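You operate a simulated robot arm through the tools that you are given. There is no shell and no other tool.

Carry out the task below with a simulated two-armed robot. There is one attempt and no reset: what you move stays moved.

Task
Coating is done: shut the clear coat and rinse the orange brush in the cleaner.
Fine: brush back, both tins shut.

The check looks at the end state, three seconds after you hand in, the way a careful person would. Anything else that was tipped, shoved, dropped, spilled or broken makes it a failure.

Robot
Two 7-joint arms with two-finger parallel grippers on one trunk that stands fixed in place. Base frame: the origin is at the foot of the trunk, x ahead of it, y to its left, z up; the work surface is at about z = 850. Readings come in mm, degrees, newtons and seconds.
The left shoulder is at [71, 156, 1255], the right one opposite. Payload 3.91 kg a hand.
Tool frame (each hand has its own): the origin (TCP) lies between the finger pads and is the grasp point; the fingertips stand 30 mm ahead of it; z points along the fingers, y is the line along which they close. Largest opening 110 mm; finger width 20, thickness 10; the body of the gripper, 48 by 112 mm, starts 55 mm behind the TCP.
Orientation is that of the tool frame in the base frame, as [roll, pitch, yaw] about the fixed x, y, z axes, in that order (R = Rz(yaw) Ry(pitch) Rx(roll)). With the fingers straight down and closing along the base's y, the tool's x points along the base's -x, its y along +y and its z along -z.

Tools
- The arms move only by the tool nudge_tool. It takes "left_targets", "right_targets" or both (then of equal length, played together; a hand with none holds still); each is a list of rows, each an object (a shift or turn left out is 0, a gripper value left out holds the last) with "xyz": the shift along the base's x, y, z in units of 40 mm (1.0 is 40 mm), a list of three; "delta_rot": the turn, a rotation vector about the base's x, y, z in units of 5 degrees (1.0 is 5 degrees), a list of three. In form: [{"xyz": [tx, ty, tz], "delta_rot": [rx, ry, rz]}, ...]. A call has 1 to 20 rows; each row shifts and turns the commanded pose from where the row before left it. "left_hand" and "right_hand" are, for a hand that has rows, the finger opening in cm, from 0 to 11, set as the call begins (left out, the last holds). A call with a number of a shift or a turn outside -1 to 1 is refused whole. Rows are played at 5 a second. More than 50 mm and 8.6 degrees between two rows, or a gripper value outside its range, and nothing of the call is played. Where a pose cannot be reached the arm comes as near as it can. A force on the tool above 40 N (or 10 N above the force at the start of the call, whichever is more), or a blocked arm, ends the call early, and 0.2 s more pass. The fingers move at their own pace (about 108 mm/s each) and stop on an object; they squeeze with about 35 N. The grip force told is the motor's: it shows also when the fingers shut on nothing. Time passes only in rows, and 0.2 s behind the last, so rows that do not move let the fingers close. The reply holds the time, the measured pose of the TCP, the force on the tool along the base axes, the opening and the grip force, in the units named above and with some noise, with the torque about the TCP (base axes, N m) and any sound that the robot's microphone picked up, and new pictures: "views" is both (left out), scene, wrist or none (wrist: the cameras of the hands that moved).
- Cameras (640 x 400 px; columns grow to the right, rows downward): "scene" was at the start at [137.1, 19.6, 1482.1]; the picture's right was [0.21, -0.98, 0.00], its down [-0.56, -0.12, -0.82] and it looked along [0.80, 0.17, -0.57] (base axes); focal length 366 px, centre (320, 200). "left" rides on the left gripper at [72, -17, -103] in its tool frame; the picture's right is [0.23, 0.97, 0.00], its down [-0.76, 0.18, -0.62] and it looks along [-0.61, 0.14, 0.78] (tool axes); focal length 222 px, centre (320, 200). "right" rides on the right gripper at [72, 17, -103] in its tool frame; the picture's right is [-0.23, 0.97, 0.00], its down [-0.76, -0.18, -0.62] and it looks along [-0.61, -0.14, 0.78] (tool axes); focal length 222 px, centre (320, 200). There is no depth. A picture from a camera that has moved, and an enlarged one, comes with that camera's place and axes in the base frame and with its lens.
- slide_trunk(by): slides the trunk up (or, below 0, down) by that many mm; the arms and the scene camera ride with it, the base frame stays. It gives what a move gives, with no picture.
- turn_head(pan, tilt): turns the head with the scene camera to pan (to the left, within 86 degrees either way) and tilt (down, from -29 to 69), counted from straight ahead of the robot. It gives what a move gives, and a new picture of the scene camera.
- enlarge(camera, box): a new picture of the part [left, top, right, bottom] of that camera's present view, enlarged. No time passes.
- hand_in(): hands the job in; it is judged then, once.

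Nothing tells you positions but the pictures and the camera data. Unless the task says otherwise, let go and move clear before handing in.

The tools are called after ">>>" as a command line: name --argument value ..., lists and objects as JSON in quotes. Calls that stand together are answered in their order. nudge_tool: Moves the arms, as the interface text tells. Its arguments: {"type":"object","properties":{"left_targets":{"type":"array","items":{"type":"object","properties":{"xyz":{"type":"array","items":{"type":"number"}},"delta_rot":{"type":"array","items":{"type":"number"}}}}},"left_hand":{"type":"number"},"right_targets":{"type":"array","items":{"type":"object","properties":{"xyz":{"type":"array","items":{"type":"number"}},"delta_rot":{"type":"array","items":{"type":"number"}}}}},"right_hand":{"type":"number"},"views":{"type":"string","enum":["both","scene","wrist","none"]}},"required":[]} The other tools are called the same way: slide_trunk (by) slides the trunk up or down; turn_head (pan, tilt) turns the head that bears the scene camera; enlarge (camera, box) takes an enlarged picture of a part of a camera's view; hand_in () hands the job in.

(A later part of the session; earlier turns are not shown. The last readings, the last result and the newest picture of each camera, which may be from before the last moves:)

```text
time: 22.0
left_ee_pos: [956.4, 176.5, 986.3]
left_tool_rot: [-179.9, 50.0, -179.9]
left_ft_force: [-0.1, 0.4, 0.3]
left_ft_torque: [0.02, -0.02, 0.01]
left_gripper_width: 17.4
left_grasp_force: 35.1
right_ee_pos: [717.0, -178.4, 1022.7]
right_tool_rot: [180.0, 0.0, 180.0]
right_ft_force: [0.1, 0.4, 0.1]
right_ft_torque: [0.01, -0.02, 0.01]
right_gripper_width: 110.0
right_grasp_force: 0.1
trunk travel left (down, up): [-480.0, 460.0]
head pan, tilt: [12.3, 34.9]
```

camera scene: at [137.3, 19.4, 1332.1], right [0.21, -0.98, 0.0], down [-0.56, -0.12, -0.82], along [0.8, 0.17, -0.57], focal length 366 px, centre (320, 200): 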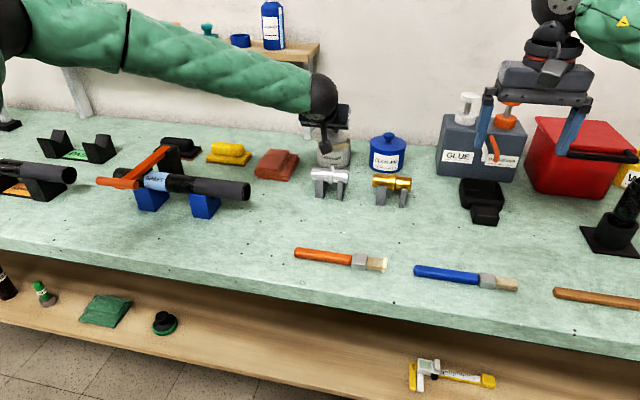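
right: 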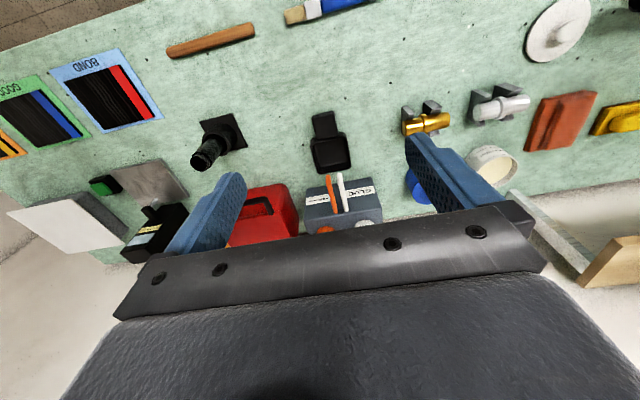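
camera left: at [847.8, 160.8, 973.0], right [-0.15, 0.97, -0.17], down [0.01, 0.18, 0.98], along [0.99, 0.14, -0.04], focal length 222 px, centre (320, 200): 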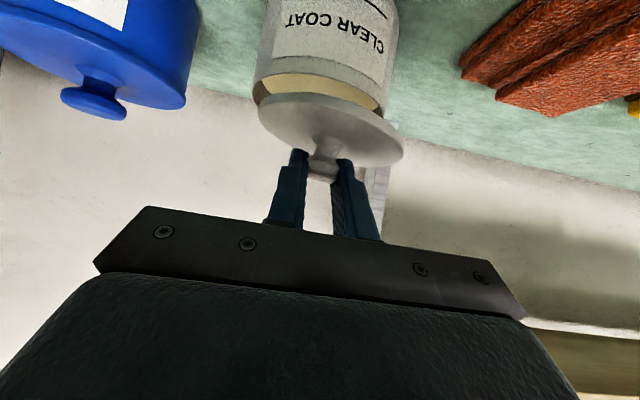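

The hand is at (956, 176, 986) with the lid still held. I'll move it back over the tin centre at this height and check.

>>> nudge_tool --left_targets '[{"xyz": [0.2, -0.05, 0]}, {"xyz": [0.25, -0.06, 0]}, {"xyz": [0.18, -0.05, 0]}, {"xyz": [0, 0, -0.2]}, {"xyz": [0, 0, -0.2]}, {"xyz": [0, 0, 0]}]'

>>> enlarge --camera "left" --box '[220, 0, 460, 200]'

>>> enlarge --camera "scene" --box '[290, 70, 390, 170]'

```text
time: 23.4
left_ee_pos: [979.9, 169.8, 967.8]
left_tool_rot: [-180.0, 50.0, -179.9]
left_ft_force: [0.6, 0.4, -0.1]
left_ft_torque: [-0.02, 0.01, 0.0]
left_gripper_width: 17.6
left_grasp_force: 35.2
right_ee_pos: [718.3, -178.2, 1021.3]
right_tool_rot: [-180.0, 0.0, 180.0]
right_ft_force: [-0.9, -0.2, 0.0]
right_ft_torque: [-0.03, 0.0, -0.02]
right_gripper_width: 109.5
right_grasp_force: 0.1
trunk travel left (down, up): [-480.0, 460.0]
head pan, tilt: [12.3, 34.9]
camera scene: at [137.0, 19.4, 1262.1], right [0.21, -0.98, 0.0], down [-0.56, -0.12, -0.82], along [0.8, 0.17, -0.57], focal length 366 px, centre (320, 200)
camera left: at [853.6, 153.1, 978.5], right [-0.15, 0.97, -0.17], down [0.01, 0.18, 0.98], along [0.99, 0.14, -0.04], focal length 222 px, centre (320, 200)
```

scene: 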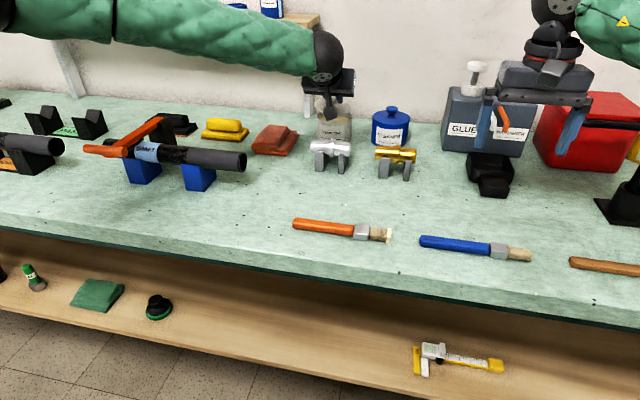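
left: 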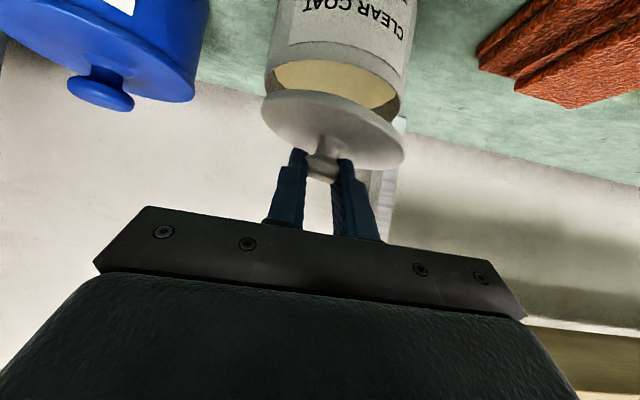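

```text
2.00 times, centred on (340, 100) of left
camera zoom: at [853.6, 153.1, 978.5], right [-0.15, 0.97, -0.17], down [0.01, 0.18, 0.98], along [0.99, 0.14, -0.04], focal length 444 px, centre (280, 400)
```

zoom: 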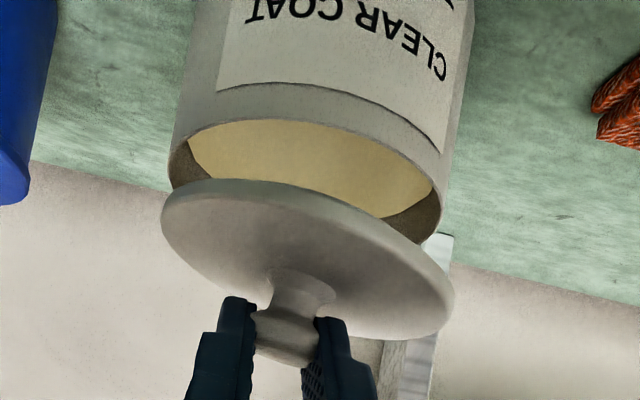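

```text
4.00 times, centred on (340, 120) of scene
camera zoom: at [137.0, 19.4, 1262.1], right [0.21, -0.98, 0.0], down [-0.56, -0.12, -0.82], along [0.8, 0.17, -0.57], focal length 1464 px, centre (240, 520)
```

zoom: 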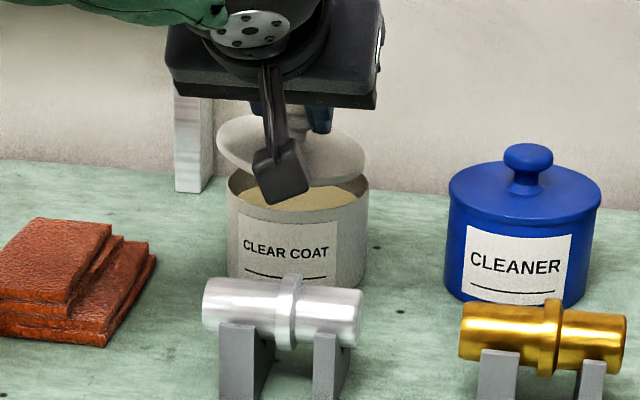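

The lid looks slightly rolled in the fingers. I'll take a closer look at how much.

>>> enlarge --camera "scene" --box '[305, 90, 365, 130]'

>>> enlarge --camera "left" --box '[250, 60, 420, 190]'

```text
10.00 times, centred on (335, 110) of scene
camera zoom: at [137.0, 19.4, 1262.1], right [0.21, -0.98, 0.0], down [-0.56, -0.12, -0.82], along [0.8, 0.17, -0.57], focal length 3660 px, centre (170, 1100)
```

zoom: 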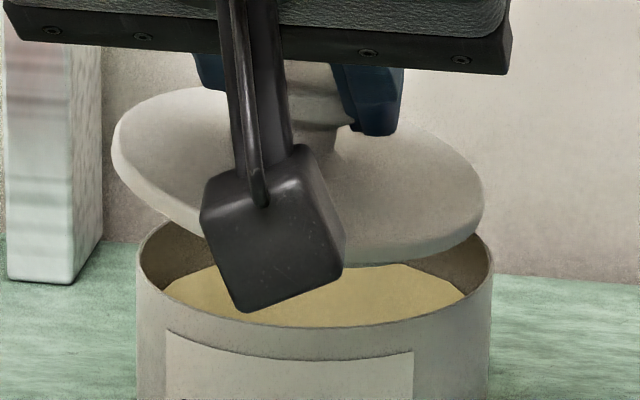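

```text
3.08 times, centred on (335, 125) of left
camera zoom: at [853.6, 153.1, 978.5], right [-0.15, 0.97, -0.17], down [0.01, 0.18, 0.98], along [0.99, 0.14, -0.04], focal length 684 px, centre (274, 431)
```

zoom: 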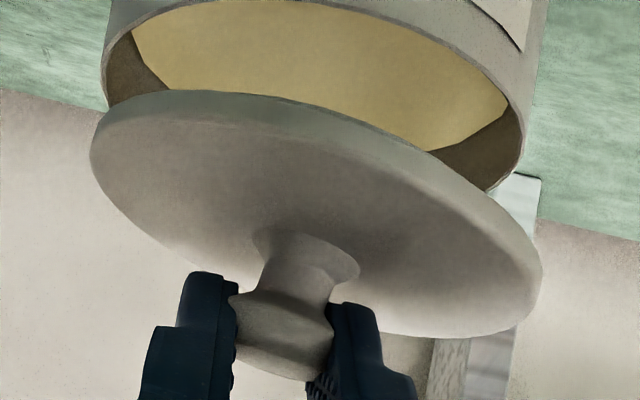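

The lid has rolled about 8° in the grip (left side up) and shifted about 5 mm left. Rolling the hand back by 7.5° about x should level and recentre it, so I'll do that and look again.

>>> nudge_tool --left_targets '[{"xyz": [0, 0, 0], "delta_rot": [-0.5, 0, 0]}, {"xyz": [0, 0, 0], "delta_rot": [-0.5, 0, 0]}, {"xyz": [0.03, 0, 0], "delta_rot": [-0.5, 0, 0]}, {"xyz": [0, 0, 0]}]' --views "wrist"

>>> enlarge --camera "scene" --box '[305, 90, 365, 130]'

>>> enlarge --camera "left" --box '[250, 60, 420, 190]'

```text
time: 24.4
left_ee_pos: [981.7, 170.7, 968.4]
left_tool_rot: [-168.4, 49.4, -171.1]
left_ft_force: [-0.4, -0.3, -0.7]
left_ft_torque: [0.01, 0.01, 0.04]
left_gripper_width: 17.4
left_grasp_force: 34.8
right_ee_pos: [716.6, -177.9, 1022.0]
right_tool_rot: [-179.8, 0.0, 180.0]
right_ft_force: [-0.8, 0.5, 0.9]
right_ft_torque: [-0.02, -0.01, 0.03]
right_gripper_width: 110.2
right_grasp_force: 0.0
trunk travel left (down, up): [-480.0, 460.0]
head pan, tilt: [12.3, 34.9]
camera left: at [855.2, 155.0, 980.7], right [-0.15, 0.94, -0.3], down [0.01, 0.31, 0.95], along [0.99, 0.14, -0.06], focal length 222 px, centre (320, 200)
```

left: 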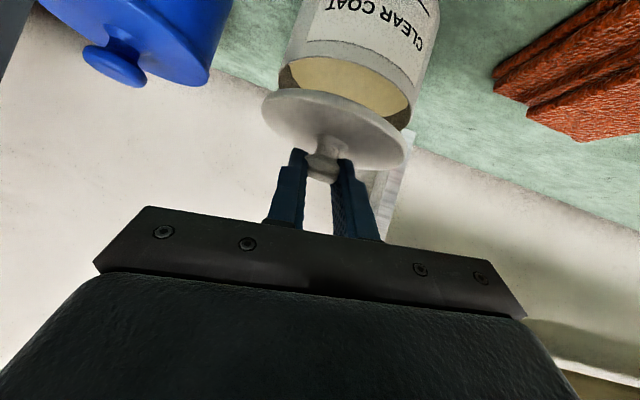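

```text
10.00 times, centred on (335, 110) of scene
camera zoom: at [137.3, 19.4, 1262.1], right [0.21, -0.98, 0.0], down [-0.56, -0.12, -0.82], along [0.8, 0.17, -0.57], focal length 3660 px, centre (170, 1100)
```

zoom: 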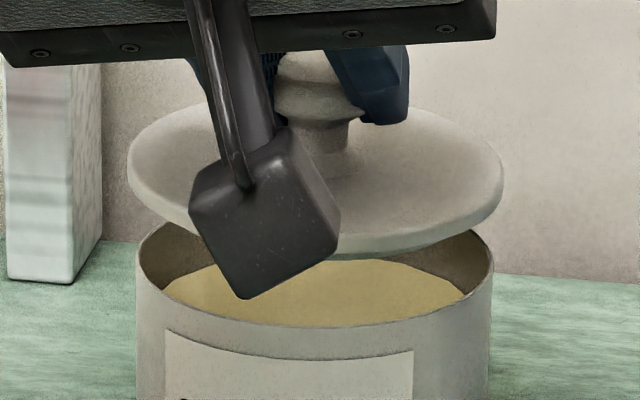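

```text
3.08 times, centred on (335, 125) of left
camera zoom: at [855.2, 155.0, 980.7], right [-0.15, 0.94, -0.3], down [0.01, 0.31, 0.95], along [0.99, 0.14, -0.06], focal length 684 px, centre (274, 431)
```

zoom: 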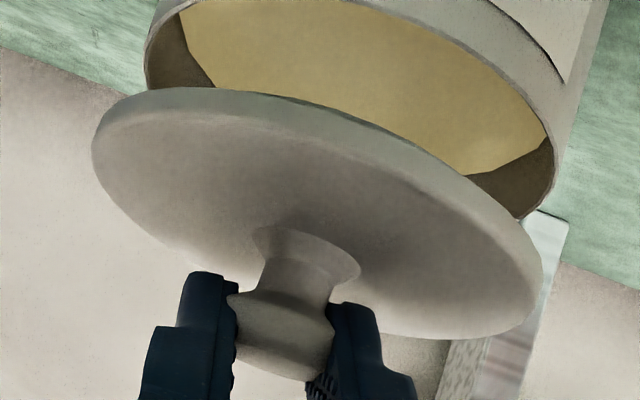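

The lid now looks level and centred sideways. I'll zoom in more closely to check its fore-aft position before lowering.

>>> enlarge --camera "scene" --box '[312, 92, 360, 122]'

>>> enlarge --camera "left" --box '[250, 20, 450, 180]'

```text
13.33 times, centred on (336, 107) of scene
camera zoom: at [137.3, 19.4, 1262.1], right [0.21, -0.98, 0.0], down [-0.56, -0.12, -0.82], along [0.8, 0.17, -0.57], focal length 4881 px, centre (107, 1440)
```

zoom: 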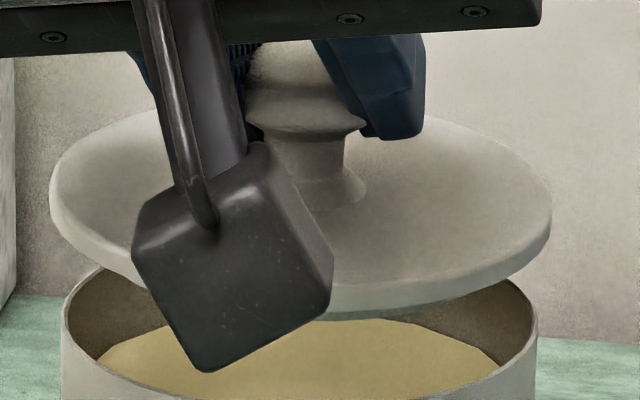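

```text
2.50 times, centred on (350, 100) of left
camera zoom: at [855.2, 155.0, 980.7], right [-0.15, 0.94, -0.3], down [0.01, 0.31, 0.95], along [0.99, 0.14, -0.06], focal length 555 px, centre (245, 450)
```

zoom: 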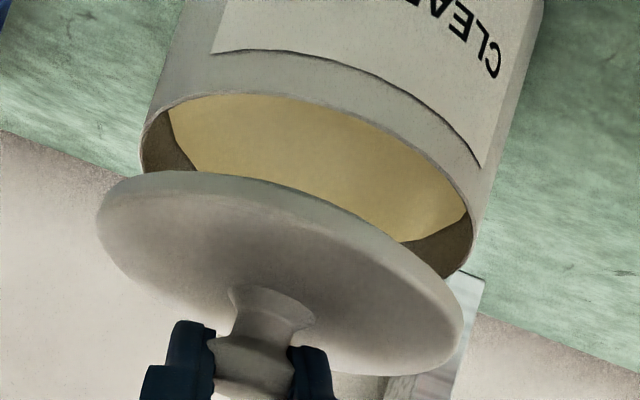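

The plug under the lid and the rim line up to about a millimetre, with roughly 19 mm to go. I'll lower in small steps while watching force and reach.

>>> nudge_tool --left_targets '[{"xyz": [0, 0, -0.15]}, {"xyz": [0, 0, -0.15]}, {"xyz": [0, 0, -0.1]}, {"xyz": [0, 0, 0]}]' --views "wrist"

>>> enlarge --camera "scene" --box '[312, 92, 360, 122]'

>>> enlarge --camera "left" --box '[250, 20, 450, 180]'

```text
time: 25.4
left_ee_pos: [982.8, 170.4, 951.7]
left_tool_rot: [-168.3, 49.4, -171.1]
left_ft_force: [-0.1, -0.9, 0.2]
left_ft_torque: [-0.07, 0.02, 0.02]
left_gripper_width: 18.7
left_grasp_force: 35.8
right_ee_pos: [716.1, -178.7, 1020.8]
right_tool_rot: [180.0, 0.1, -179.9]
right_ft_force: [-0.5, -0.2, -0.1]
right_ft_torque: [0.02, 0.03, -0.01]
right_gripper_width: 109.7
right_grasp_force: 0.0
trunk travel left (down, up): [-480.0, 460.0]
head pan, tilt: [12.3, 34.9]
camera left: at [855.4, 155.1, 964.9], right [-0.15, 0.94, -0.3], down [0.01, 0.31, 0.95], along [0.99, 0.14, -0.06], focal length 222 px, centre (320, 200)
```

left: 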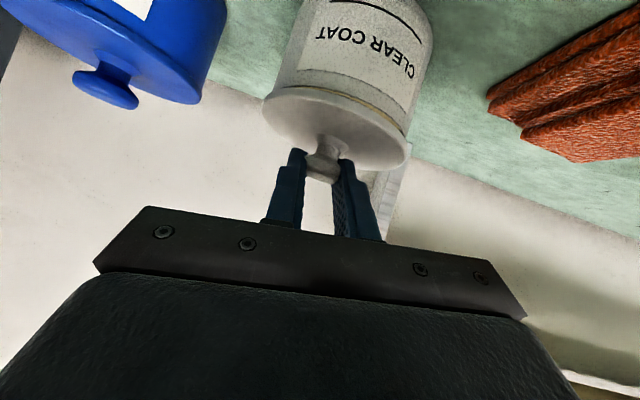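

```text
13.33 times, centred on (336, 107) of scene
camera zoom: at [137.2, 19.4, 1262.1], right [0.21, -0.98, 0.0], down [-0.56, -0.12, -0.82], along [0.8, 0.17, -0.57], focal length 4881 px, centre (107, 1440)
```

zoom: 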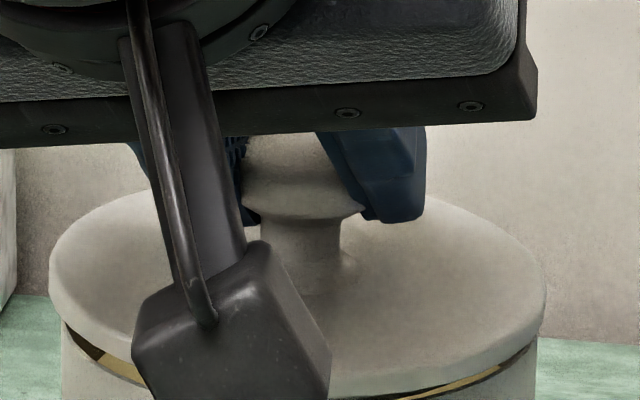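

```text
2.50 times, centred on (350, 100) of left
camera zoom: at [855.4, 155.1, 964.9], right [-0.15, 0.94, -0.3], down [0.01, 0.31, 0.95], along [0.99, 0.14, -0.06], focal length 555 px, centre (245, 450)
```

zoom: 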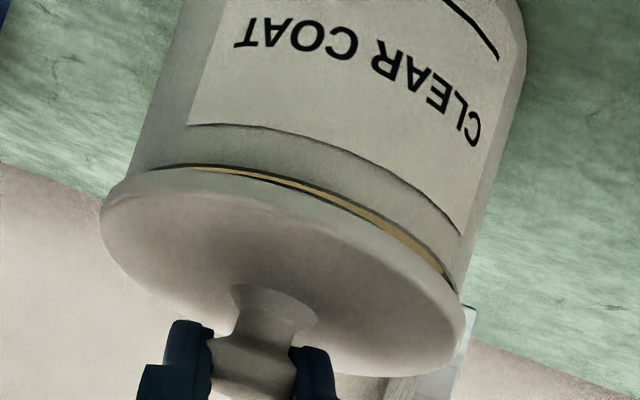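

The lid is 3–4 mm above the rim and centred on it. I'll lower the last few millimetres in small steps.

>>> nudge_tool --left_targets '[{"xyz": [0, 0, -0.04]}, {"xyz": [0, 0, -0.04]}, {"xyz": [0, 0, -0.03]}, {"xyz": [0, 0, 0]}]' --views "wrist"

>>> enlarge --camera "scene" --box '[310, 95, 360, 130]'

>>> enlarge --camera "left" --box '[250, 20, 450, 180]'

```text
time: 26.4
left_ee_pos: [981.4, 169.5, 950.6]
left_tool_rot: [-168.3, 49.5, -171.1]
left_ft_force: [3.8, 3.1, 18.9]
left_ft_torque: [-0.14, 0.16, -0.01]
left_gripper_width: 20.0
left_grasp_force: 35.3
right_ee_pos: [717.0, -177.4, 1022.4]
right_tool_rot: [-180.0, 0.0, -180.0]
right_ft_force: [0.1, 1.1, -1.2]
right_ft_torque: [0.02, 0.0, -0.03]
right_gripper_width: 110.2
right_grasp_force: 0.0
trunk travel left (down, up): [-480.0, 460.0]
head pan, tilt: [12.3, 34.9]
camera left: at [854.7, 155.3, 962.6], right [-0.15, 0.94, -0.3], down [0.01, 0.31, 0.95], along [0.99, 0.14, -0.05], focal length 222 px, centre (320, 200)
```

left: 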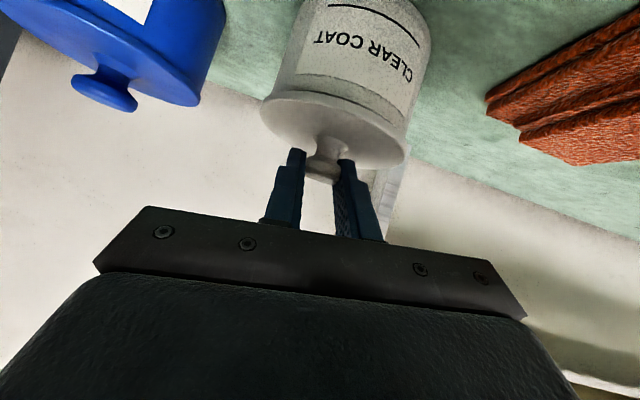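

```text
11.43 times, centred on (335, 112) of scene
camera zoom: at [135.9, 19.4, 1262.4], right [0.21, -0.98, 0.0], down [-0.56, -0.12, -0.82], along [0.8, 0.18, -0.57], focal length 4183 px, centre (149, 1200)
```

zoom: 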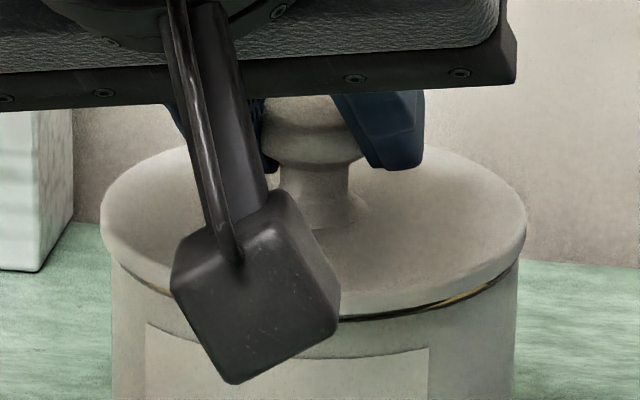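

```text
2.50 times, centred on (350, 100) of left
camera zoom: at [854.7, 155.3, 962.6], right [-0.15, 0.94, -0.3], down [0.01, 0.31, 0.95], along [0.99, 0.14, -0.05], focal length 555 px, centre (245, 450)
```

zoom: 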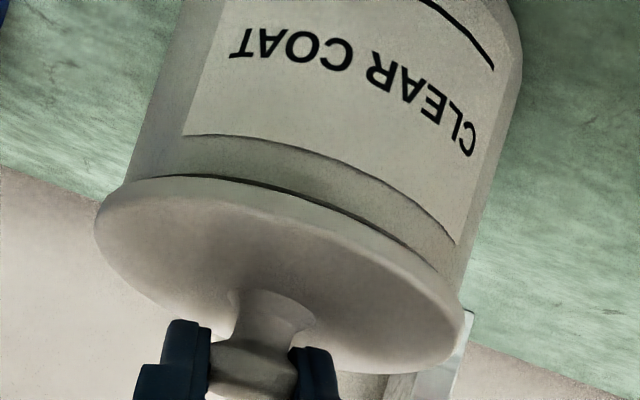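

Contact is made at about 19 N, with the lid practically seated and a hairline gap at the front right. I'll ease off a millimetre and open the fingers so it settles by its own weight.

>>> nudge_tool --left_targets '[{"xyz": [0, 0, 0.03]}, {"xyz": [0, 0, 0]}]' --views "none"

>>> nudge_tool --left_targets '[{"xyz": [0, 0, 0]}, {"xyz": [0, 0, 0]}, {"xyz": [0, 0, 0]}]' --left_hand 5 --views "wrist"

>>> enlarge --camera "scene" --box '[310, 95, 360, 130]'

>>> enlarge --camera "left" --box '[250, 20, 450, 180]'

```text
time: 27.0
left_ee_pos: [981.7, 169.6, 951.1]
left_tool_rot: [-168.4, 49.4, -171.1]
left_ft_force: [1.3, 1.3, 14.5]
left_ft_torque: [-0.17, 0.17, -0.07]
left_gripper_width: 20.1
left_grasp_force: 35.1
right_ee_pos: [716.5, -178.0, 1022.9]
right_tool_rot: [-180.0, 0.0, -180.0]
right_ft_force: [-0.3, 0.5, 0.3]
right_ft_torque: [-0.01, 0.02, 0.0]
right_gripper_width: 110.0
right_grasp_force: 0.0
trunk travel left (down, up): [-480.0, 460.0]
head pan, tilt: [12.3, 34.9]
```

```text
time: 27.8
left_ee_pos: [981.5, 170.8, 950.1]
left_tool_rot: [-168.3, 49.4, -171.0]
left_ft_force: [0.1, 0.7, 0.1]
left_ft_torque: [-0.02, -0.01, -0.02]
left_gripper_width: 50.0
left_grasp_force: 0.1
right_ee_pos: [717.9, -177.1, 1021.3]
right_tool_rot: [179.9, 0.1, -180.0]
right_ft_force: [0.7, -0.6, 0.4]
right_ft_torque: [0.0, 0.0, 0.01]
right_gripper_width: 109.8
right_grasp_force: 0.0
trunk travel left (down, up): [-480.0, 460.0]
head pan, tilt: [12.3, 34.9]
camera left: at [855.3, 155.1, 961.3], right [-0.15, 0.94, -0.3], down [0.01, 0.3, 0.95], along [0.99, 0.14, -0.06], focal length 222 px, centre (320, 200)
```

left: 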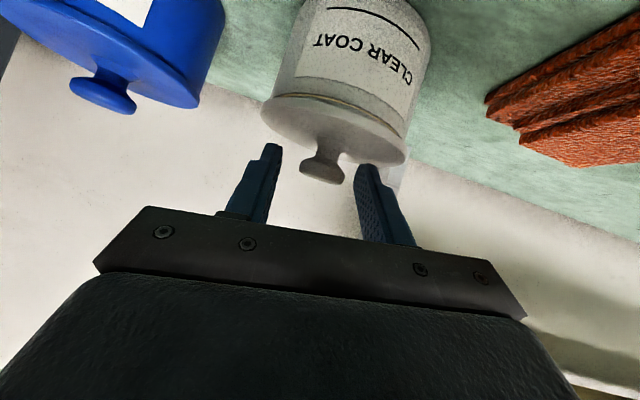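

```text
11.43 times, centred on (335, 112) of scene
camera zoom: at [137.1, 19.5, 1262.1], right [0.21, -0.98, 0.0], down [-0.56, -0.12, -0.82], along [0.8, 0.18, -0.57], focal length 4183 px, centre (149, 1200)
```

zoom: 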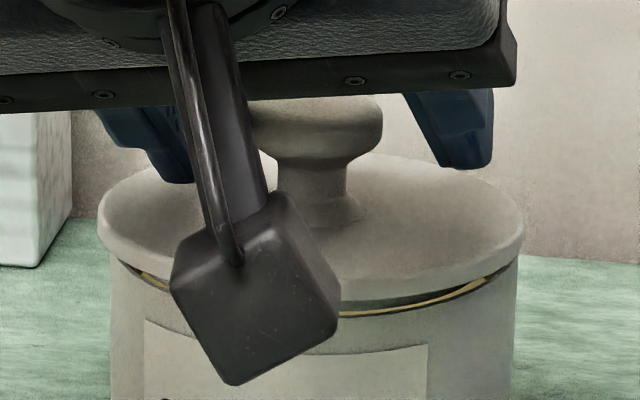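

```text
2.50 times, centred on (350, 100) of left
camera zoom: at [855.3, 155.1, 961.3], right [-0.15, 0.94, -0.3], down [0.01, 0.3, 0.95], along [0.99, 0.14, -0.06], focal length 555 px, centre (245, 450)
```

zoom: 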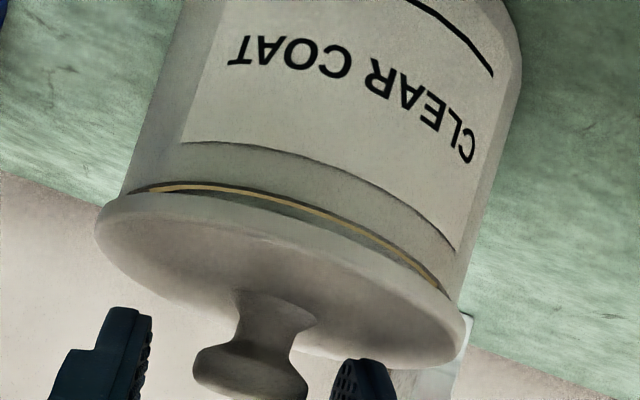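

After release the lid sits with its front edge about 4 mm high, because it lies about 4 mm too far back toward me (lid centre x≈993 versus tin 997). I'll unroll the hand, regrip square to the knob, lift slightly, shift 4 mm forward and set it down again.

>>> nudge_tool --left_targets '[{"xyz": [-0.05, -0.01, 0.1], "delta_rot": [0, 0, 0]}, {"xyz": [-0.05, 0, 0], "delta_rot": [0.5, 0, 0]}, {"xyz": [0, 0, 0], "delta_rot": [0.5, 0, 0]}, {"xyz": [0, 0, 0], "delta_rot": [0.5, 0, 0]}, {"xyz": [0, 0, 0]}]' --views "wrist"

>>> enlarge --camera "left" --box '[240, 40, 440, 200]'

>>> enlarge --camera "scene" --box '[310, 95, 360, 130]'

```text
time: 29.0
left_ee_pos: [977.5, 169.3, 955.0]
left_tool_rot: [-179.9, 50.0, -180.0]
left_ft_force: [-0.6, -0.3, -0.4]
left_ft_torque: [0.0, -0.02, 0.02]
left_gripper_width: 50.2
left_grasp_force: 0.0
right_ee_pos: [717.5, -177.4, 1021.0]
right_tool_rot: [180.0, 0.0, 180.0]
right_ft_force: [-0.4, -0.3, -0.1]
right_ft_torque: [0.02, 0.02, -0.04]
right_gripper_width: 109.9
right_grasp_force: 0.1
trunk travel left (down, up): [-480.0, 460.0]
head pan, tilt: [12.3, 34.9]
camera left: at [851.3, 153.3, 963.5], right [-0.15, 0.97, -0.17], down [0.01, 0.18, 0.98], along [0.99, 0.14, -0.04], focal length 222 px, centre (320, 200)
```

left: 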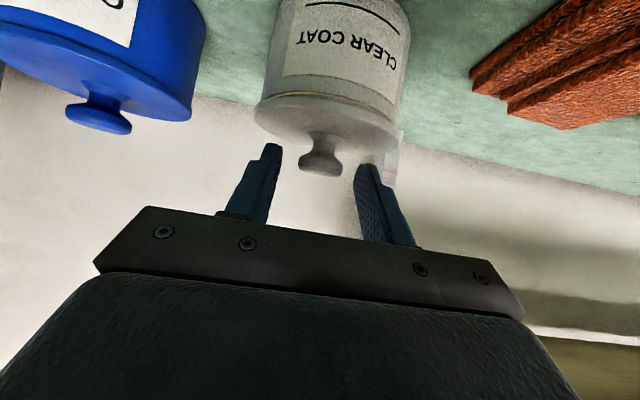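

```text
2.50 times, centred on (340, 120) of left
camera zoom: at [851.3, 153.3, 963.5], right [-0.15, 0.97, -0.17], down [0.01, 0.18, 0.98], along [0.99, 0.14, -0.04], focal length 555 px, centre (270, 400)
```

zoom: 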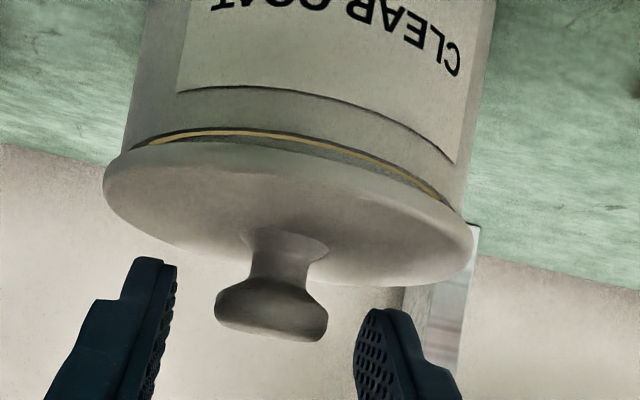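

```text
11.43 times, centred on (335, 112) of scene
camera zoom: at [137.1, 19.5, 1262.1], right [0.21, -0.98, 0.0], down [-0.56, -0.12, -0.82], along [0.8, 0.18, -0.57], focal length 4183 px, centre (149, 1200)
```

zoom: 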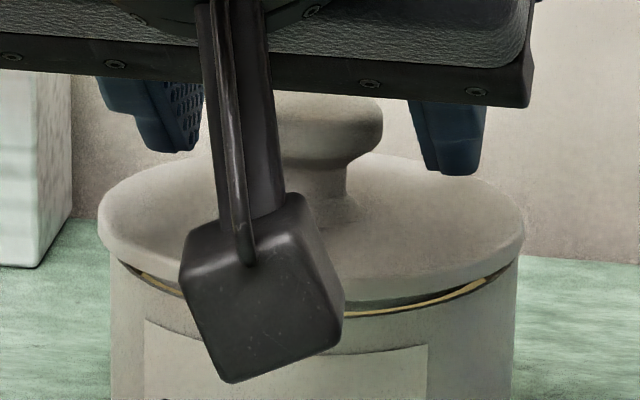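

The hand is square again with the knob between the fingers, a bit near the tips. I'll lower 3 mm and close on it.

>>> nudge_tool --left_targets '[{"xyz": [0, 0, -0.07]}, {"xyz": [0, 0, 0]}]' --views "none"

>>> nudge_tool --left_targets '[{"xyz": [0, 0, 0]}, {"xyz": [0, 0, 0]}, {"xyz": [0, 0, 0]}]' --left_hand 0 --views "wrist"

>>> enlarge --camera "left" --box '[240, 40, 440, 200]'

>>> enlarge --camera "scene" --box '[310, 95, 360, 130]'

```text
time: 29.6
left_ee_pos: [978.1, 170.4, 951.4]
left_tool_rot: [-179.9, 49.9, -179.9]
left_ft_force: [-1.0, 0.5, 0.3]
left_ft_torque: [0.0, 0.0, -0.03]
left_gripper_width: 50.0
left_grasp_force: 0.1
right_ee_pos: [717.3, -178.1, 1021.8]
right_tool_rot: [-180.0, -0.1, 180.0]
right_ft_force: [-0.1, -0.3, 0.7]
right_ft_torque: [0.0, -0.04, 0.01]
right_gripper_width: 109.9
right_grasp_force: 0.1
trunk travel left (down, up): [-480.0, 460.0]
head pan, tilt: [12.3, 34.9]
```

```text
time: 30.4
left_ee_pos: [978.5, 169.3, 951.3]
left_tool_rot: [179.9, 50.0, -180.0]
left_ft_force: [-0.5, 0.3, -0.5]
left_ft_torque: [0.01, 0.02, 0.0]
left_gripper_width: 21.2
left_grasp_force: 35.1
right_ee_pos: [718.6, -178.7, 1021.2]
right_tool_rot: [-180.0, -0.1, 179.9]
right_ft_force: [-0.4, 0.0, 0.2]
right_ft_torque: [0.03, -0.01, -0.01]
right_gripper_width: 109.9
right_grasp_force: 0.0
trunk travel left (down, up): [-480.0, 460.0]
head pan, tilt: [12.3, 34.9]
camera left: at [851.4, 153.0, 960.8], right [-0.15, 0.97, -0.17], down [0.01, 0.18, 0.98], along [0.99, 0.14, -0.04], focal length 222 px, centre (320, 200)
```

left: 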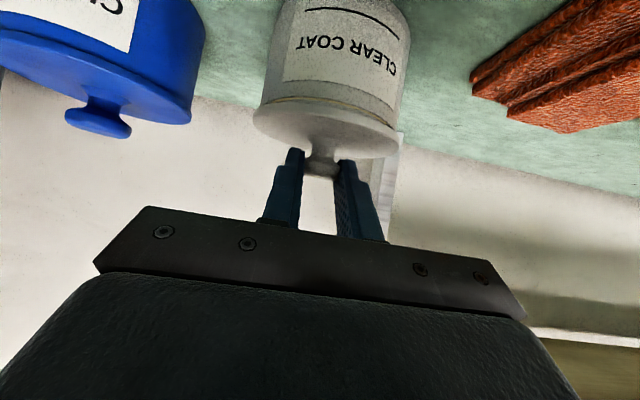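

```text
2.50 times, centred on (340, 120) of left
camera zoom: at [851.4, 153.0, 960.8], right [-0.15, 0.97, -0.17], down [0.01, 0.18, 0.98], along [0.99, 0.14, -0.04], focal length 555 px, centre (270, 400)
```

zoom: 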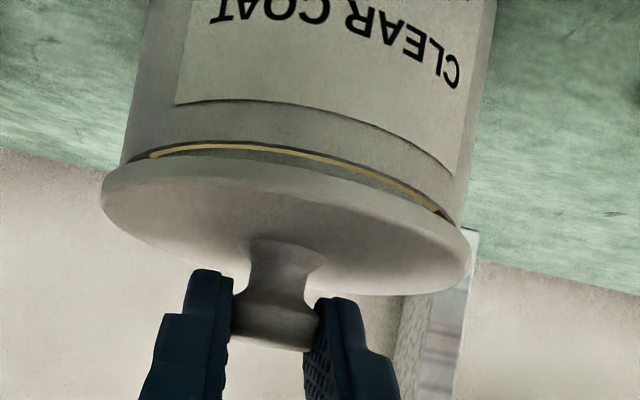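

```text
11.43 times, centred on (335, 112) of scene
camera zoom: at [137.2, 19.5, 1262.1], right [0.21, -0.98, 0.0], down [-0.56, -0.12, -0.82], along [0.8, 0.17, -0.57], focal length 4183 px, centre (149, 1200)
```

zoom: 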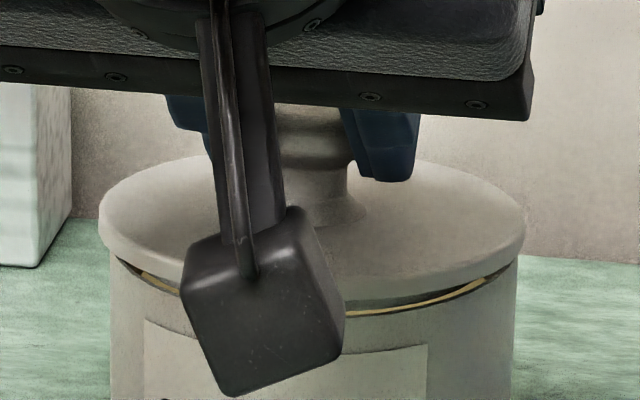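

The knob is gripped again without disturbing the lid. I'll lift 3 mm, shift 4.4 mm forward, and check.

>>> nudge_tool --left_targets '[{"xyz": [0, 0, 0.08]}, {"xyz": [0.05, 0, 0]}, {"xyz": [0.06, 0, 0]}, {"xyz": [0, 0, 0]}]' --views "wrist"

>>> enlarge --camera "left" --box '[240, 40, 440, 200]'

>>> enlarge --camera "scene" --box '[310, 95, 360, 130]'

```text
time: 31.4
left_ee_pos: [982.4, 169.8, 955.1]
left_tool_rot: [-179.9, 50.1, -180.0]
left_ft_force: [0.6, 0.0, -1.3]
left_ft_torque: [0.01, 0.02, -0.01]
left_gripper_width: 20.5
left_grasp_force: 34.7
right_ee_pos: [717.6, -178.5, 1021.4]
right_tool_rot: [-180.0, 0.0, 180.0]
right_ft_force: [0.1, 0.3, 1.1]
right_ft_torque: [-0.01, 0.0, -0.02]
right_gripper_width: 110.3
right_grasp_force: 0.0
trunk travel left (down, up): [-480.0, 460.0]
head pan, tilt: [12.3, 34.9]
camera left: at [856.1, 153.0, 964.1], right [-0.15, 0.97, -0.17], down [0.01, 0.18, 0.98], along [0.99, 0.14, -0.04], focal length 222 px, centre (320, 200)
```

left: 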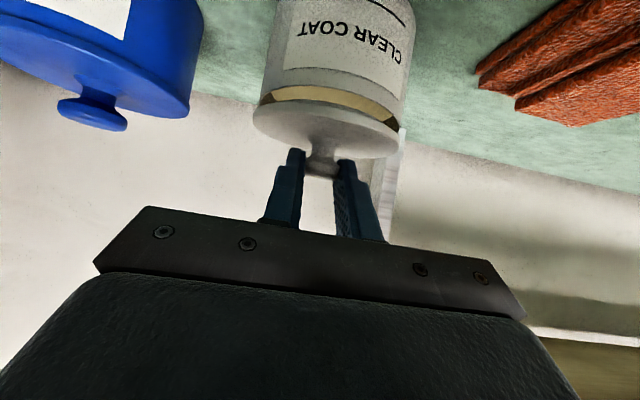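

```text
2.50 times, centred on (340, 120) of left
camera zoom: at [856.1, 153.0, 964.1], right [-0.15, 0.97, -0.17], down [0.01, 0.18, 0.98], along [0.99, 0.14, -0.04], focal length 555 px, centre (270, 400)
```

zoom: 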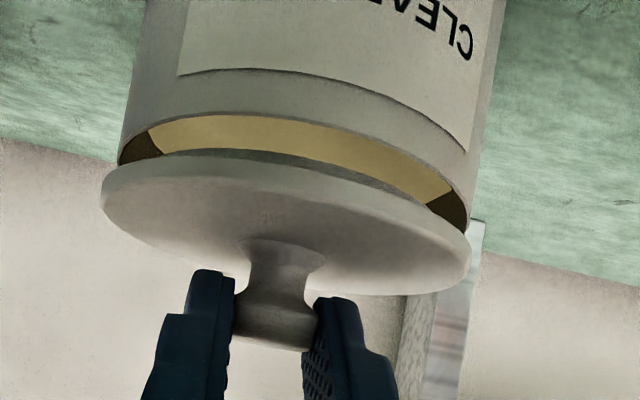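

```text
11.43 times, centred on (335, 112) of scene
camera zoom: at [137.2, 19.5, 1262.1], right [0.21, -0.98, 0.0], down [-0.56, -0.12, -0.82], along [0.8, 0.17, -0.57], focal length 4183 px, centre (149, 1200)
```

zoom: 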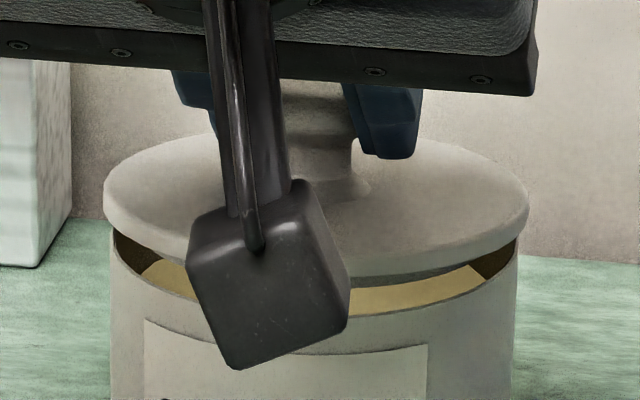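

The lid is held with its front about 4–5° up. I'll pitch the hand 4.5° to level it, backing off x by 4 mm to keep it centred, and look again.

>>> nudge_tool --left_targets '[{"xyz": [-0.05, 0, 0.02], "delta_rot": [0, -0.45, 0]}, {"xyz": [-0.05, 0, 0.02], "delta_rot": [0, -0.45, 0]}, {"xyz": [0, 0, 0]}]' --views "wrist"

>>> enlarge --camera "left" --box '[240, 40, 440, 200]'

>>> enlarge --camera "scene" --box '[310, 95, 360, 130]'

```text
time: 32.2
left_ee_pos: [978.4, 169.9, 955.5]
left_tool_rot: [-180.0, 54.4, -179.8]
left_ft_force: [-0.2, -0.3, 0.1]
left_ft_torque: [-0.01, 0.02, -0.01]
left_gripper_width: 20.4
left_grasp_force: 35.3
right_ee_pos: [717.4, -178.3, 1022.3]
right_tool_rot: [-180.0, 0.0, 179.9]
right_ft_force: [0.0, 0.2, -0.2]
right_ft_torque: [-0.01, 0.02, 0.0]
right_gripper_width: 110.1
right_grasp_force: 0.0
trunk travel left (down, up): [-480.0, 460.0]
head pan, tilt: [12.3, 34.9]
camera left: at [851.3, 153.0, 955.3], right [-0.13, 0.97, -0.19], down [-0.07, 0.18, 0.98], along [0.99, 0.14, 0.04], focal length 222 px, centre (320, 200)
```

left: 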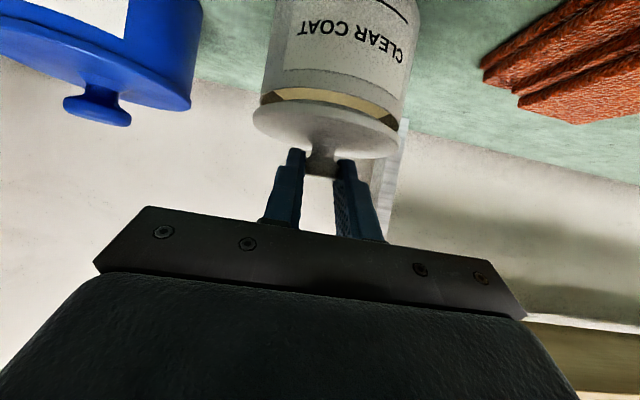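

```text
2.50 times, centred on (340, 120) of left
camera zoom: at [851.3, 153.0, 955.3], right [-0.13, 0.97, -0.19], down [-0.07, 0.18, 0.98], along [0.99, 0.14, 0.04], focal length 555 px, centre (270, 400)
```

zoom: 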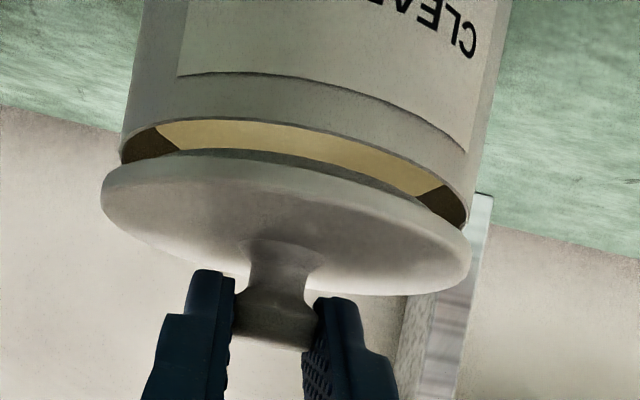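

```text
11.43 times, centred on (335, 112) of scene
camera zoom: at [137.2, 19.4, 1262.1], right [0.21, -0.98, 0.0], down [-0.56, -0.12, -0.82], along [0.8, 0.17, -0.57], focal length 4183 px, centre (149, 1200)
```

zoom: 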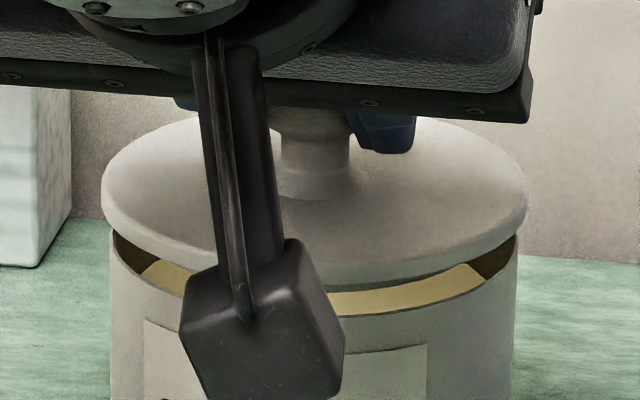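

The lid is now nearly level and within about 1.5 mm of the tin's centre. I'll lower it in small steps and watch the force.

>>> nudge_tool --left_targets '[{"xyz": [-0.02, 0, -0.04]}, {"xyz": [0, 0, -0.04]}, {"xyz": [0, 0, -0.04]}, {"xyz": [0, 0, 0]}]' --views "wrist"

>>> enlarge --camera "left" --box '[240, 40, 440, 200]'

>>> enlarge --camera "scene" --box '[310, 95, 360, 130]'

```text
time: 33.2
left_ee_pos: [977.7, 169.7, 950.0]
left_tool_rot: [-180.0, 54.6, -179.9]
left_ft_force: [-0.4, -0.5, -0.6]
left_ft_torque: [-0.03, -0.04, -0.02]
left_gripper_width: 20.8
left_grasp_force: 34.7
right_ee_pos: [717.1, -177.7, 1021.9]
right_tool_rot: [-180.0, 0.0, 179.9]
right_ft_force: [0.7, -0.5, -0.1]
right_ft_torque: [0.01, 0.02, -0.01]
right_gripper_width: 110.0
right_grasp_force: 0.0
trunk travel left (down, up): [-480.0, 460.0]
head pan, tilt: [12.3, 34.9]
camera left: at [850.5, 153.5, 950.6], right [-0.13, 0.97, -0.19], down [-0.07, 0.18, 0.98], along [0.99, 0.14, 0.04], focal length 222 px, centre (320, 200)
```

left: 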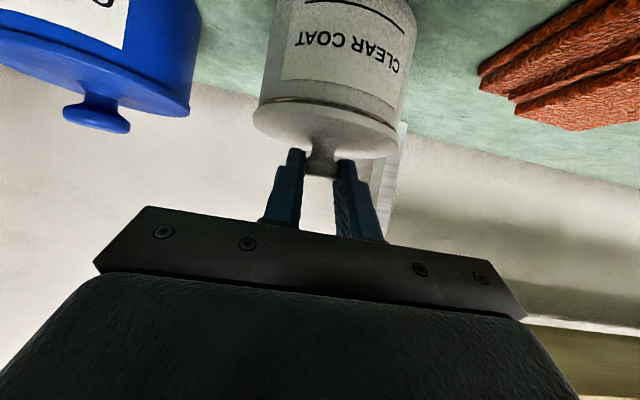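

```text
2.50 times, centred on (340, 120) of left
camera zoom: at [850.5, 153.5, 950.6], right [-0.13, 0.97, -0.19], down [-0.07, 0.18, 0.98], along [0.99, 0.14, 0.04], focal length 555 px, centre (270, 400)
```

zoom: 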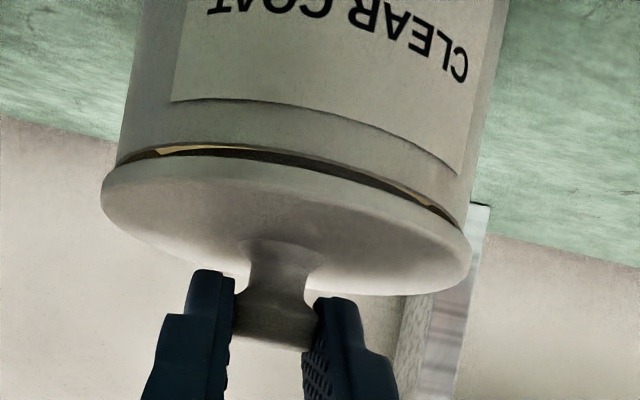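

```text
11.43 times, centred on (335, 112) of scene
camera zoom: at [137.2, 19.5, 1262.1], right [0.21, -0.98, 0.0], down [-0.56, -0.12, -0.82], along [0.8, 0.17, -0.57], focal length 4183 px, centre (149, 1200)
```

zoom: 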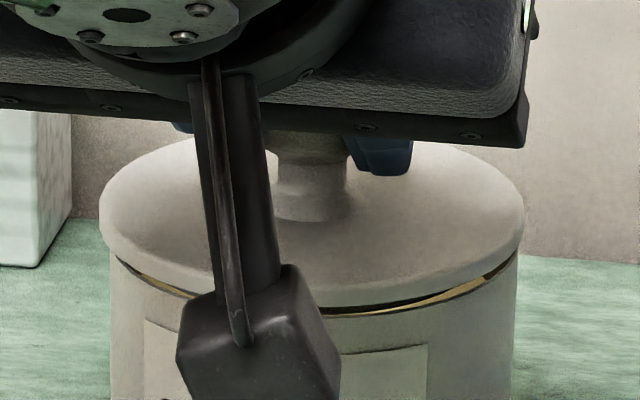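

The plug looks to be entering the rim with a 2–3 mm gap left all around and no force yet. I'll continue down.

>>> nudge_tool --left_targets '[{"xyz": [0, 0, -0.03]}, {"xyz": [0, 0, -0.03]}, {"xyz": [0, 0, 0]}]' --views "wrist"

>>> enlarge --camera "left" --box '[240, 40, 440, 200]'

>>> enlarge --camera "scene" --box '[310, 95, 360, 130]'

```text
time: 34.0
left_ee_pos: [977.1, 170.4, 948.5]
left_tool_rot: [-179.9, 54.6, -180.0]
left_ft_force: [2.7, -1.0, 1.8]
left_ft_torque: [0.06, -0.04, -0.06]
left_gripper_width: 20.6
left_grasp_force: 34.7
right_ee_pos: [716.7, -178.6, 1021.4]
right_tool_rot: [180.0, 0.0, -180.0]
right_ft_force: [0.3, -0.2, -0.7]
right_ft_torque: [-0.01, 0.0, 0.02]
right_gripper_width: 110.0
right_grasp_force: 0.1
trunk travel left (down, up): [-480.0, 460.0]
head pan, tilt: [12.3, 34.9]
camera left: at [850.8, 153.4, 948.3], right [-0.13, 0.97, -0.19], down [-0.07, 0.18, 0.98], along [0.99, 0.14, 0.04], focal length 222 px, centre (320, 200)
```

left: 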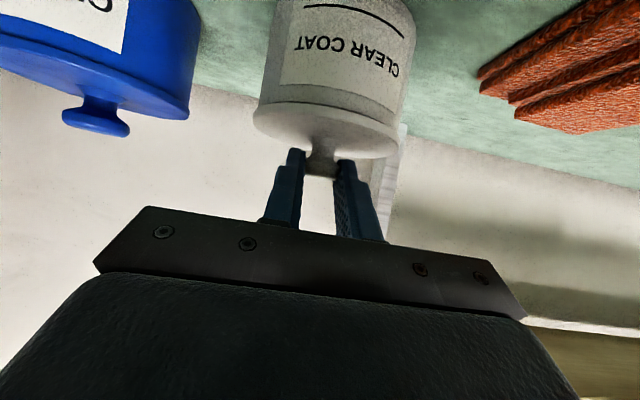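

```text
2.50 times, centred on (340, 120) of left
camera zoom: at [850.8, 153.4, 948.3], right [-0.13, 0.97, -0.19], down [-0.07, 0.18, 0.98], along [0.99, 0.14, 0.04], focal length 555 px, centre (270, 400)
```

zoom: 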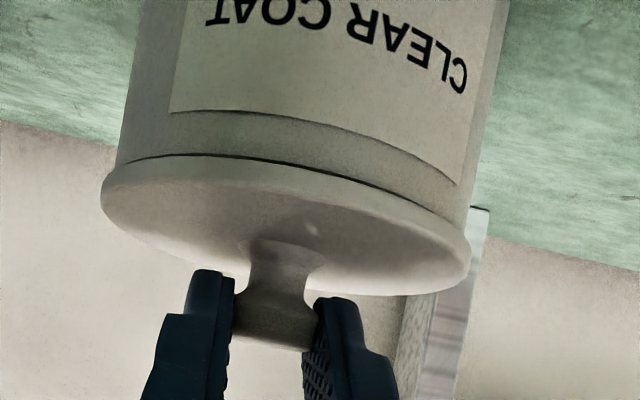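

```text
11.43 times, centred on (335, 112) of scene
camera zoom: at [137.3, 19.4, 1262.1], right [0.21, -0.98, 0.0], down [-0.56, -0.12, -0.82], along [0.8, 0.17, -0.57], focal length 4183 px, centre (149, 1200)
```

zoom: 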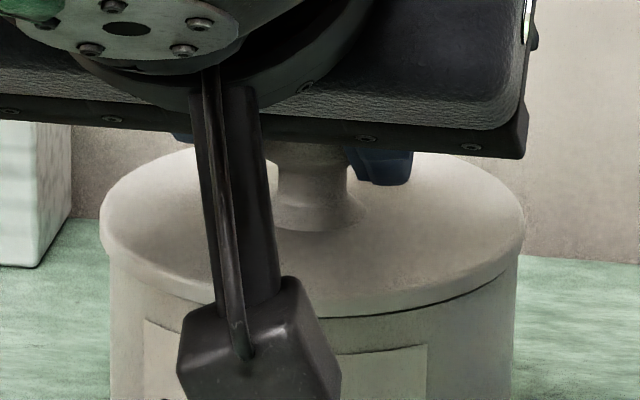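

The lid is now flush with the rim and only light force shows. I'll open the fingers and check that it stays seated.

>>> nudge_tool --left_targets '[{"xyz": [0, 0, 0]}, {"xyz": [0, 0, 0]}, {"xyz": [0, 0, 0]}]' --left_hand 5 --views "wrist"

>>> enlarge --camera "left" --box '[240, 40, 440, 200]'

>>> enlarge --camera "scene" --box '[310, 95, 360, 130]'

```text
time: 34.8
left_ee_pos: [977.0, 170.4, 948.0]
left_tool_rot: [180.0, 54.5, -179.9]
left_ft_force: [-0.9, 0.8, 0.2]
left_ft_torque: [0.0, 0.01, 0.05]
left_gripper_width: 50.1
left_grasp_force: 0.1
right_ee_pos: [718.0, -178.1, 1021.0]
right_tool_rot: [-180.0, 0.0, 179.9]
right_ft_force: [0.5, -0.1, -0.3]
right_ft_torque: [-0.03, 0.02, 0.0]
right_gripper_width: 110.0
right_grasp_force: 0.0
trunk travel left (down, up): [-480.0, 460.0]
head pan, tilt: [12.3, 34.9]
camera left: at [850.7, 153.4, 948.1], right [-0.13, 0.97, -0.19], down [-0.07, 0.18, 0.98], along [0.99, 0.14, 0.04], focal length 222 px, centre (320, 200)
```

left: 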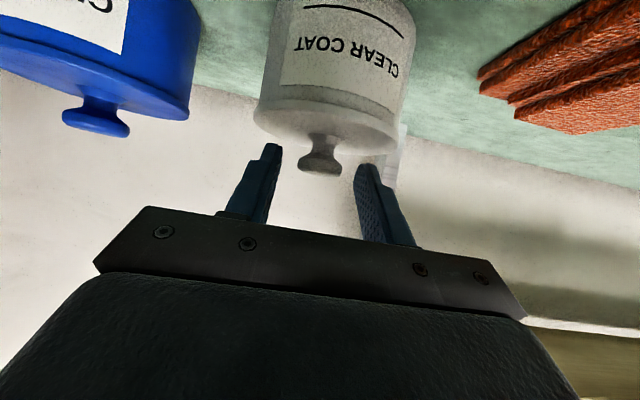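

```text
2.50 times, centred on (340, 120) of left
camera zoom: at [850.7, 153.4, 948.1], right [-0.13, 0.97, -0.19], down [-0.07, 0.18, 0.98], along [0.99, 0.14, 0.04], focal length 555 px, centre (270, 400)
```

zoom: 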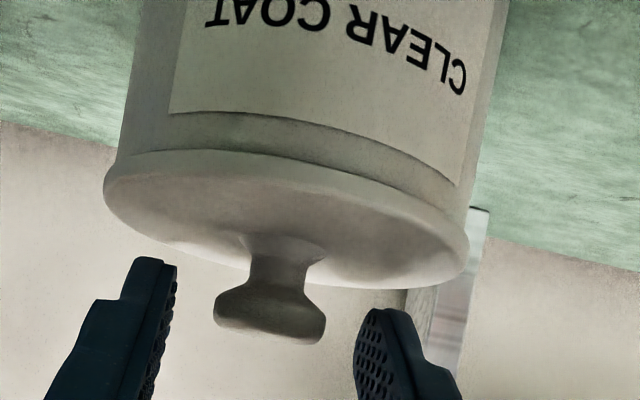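

```text
11.43 times, centred on (335, 112) of scene
camera zoom: at [137.2, 19.5, 1262.1], right [0.21, -0.98, 0.0], down [-0.56, -0.12, -0.82], along [0.8, 0.17, -0.57], focal length 4183 px, centre (149, 1200)
```

zoom: 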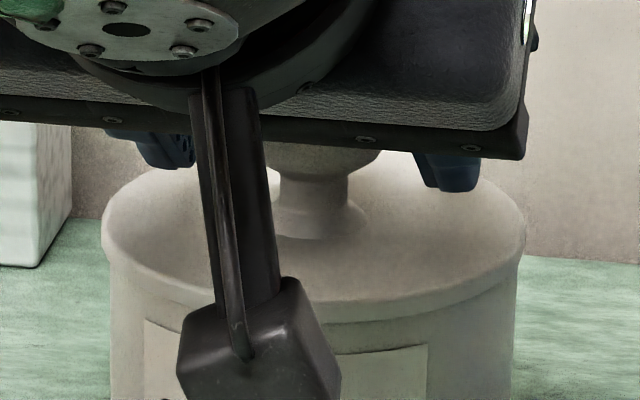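

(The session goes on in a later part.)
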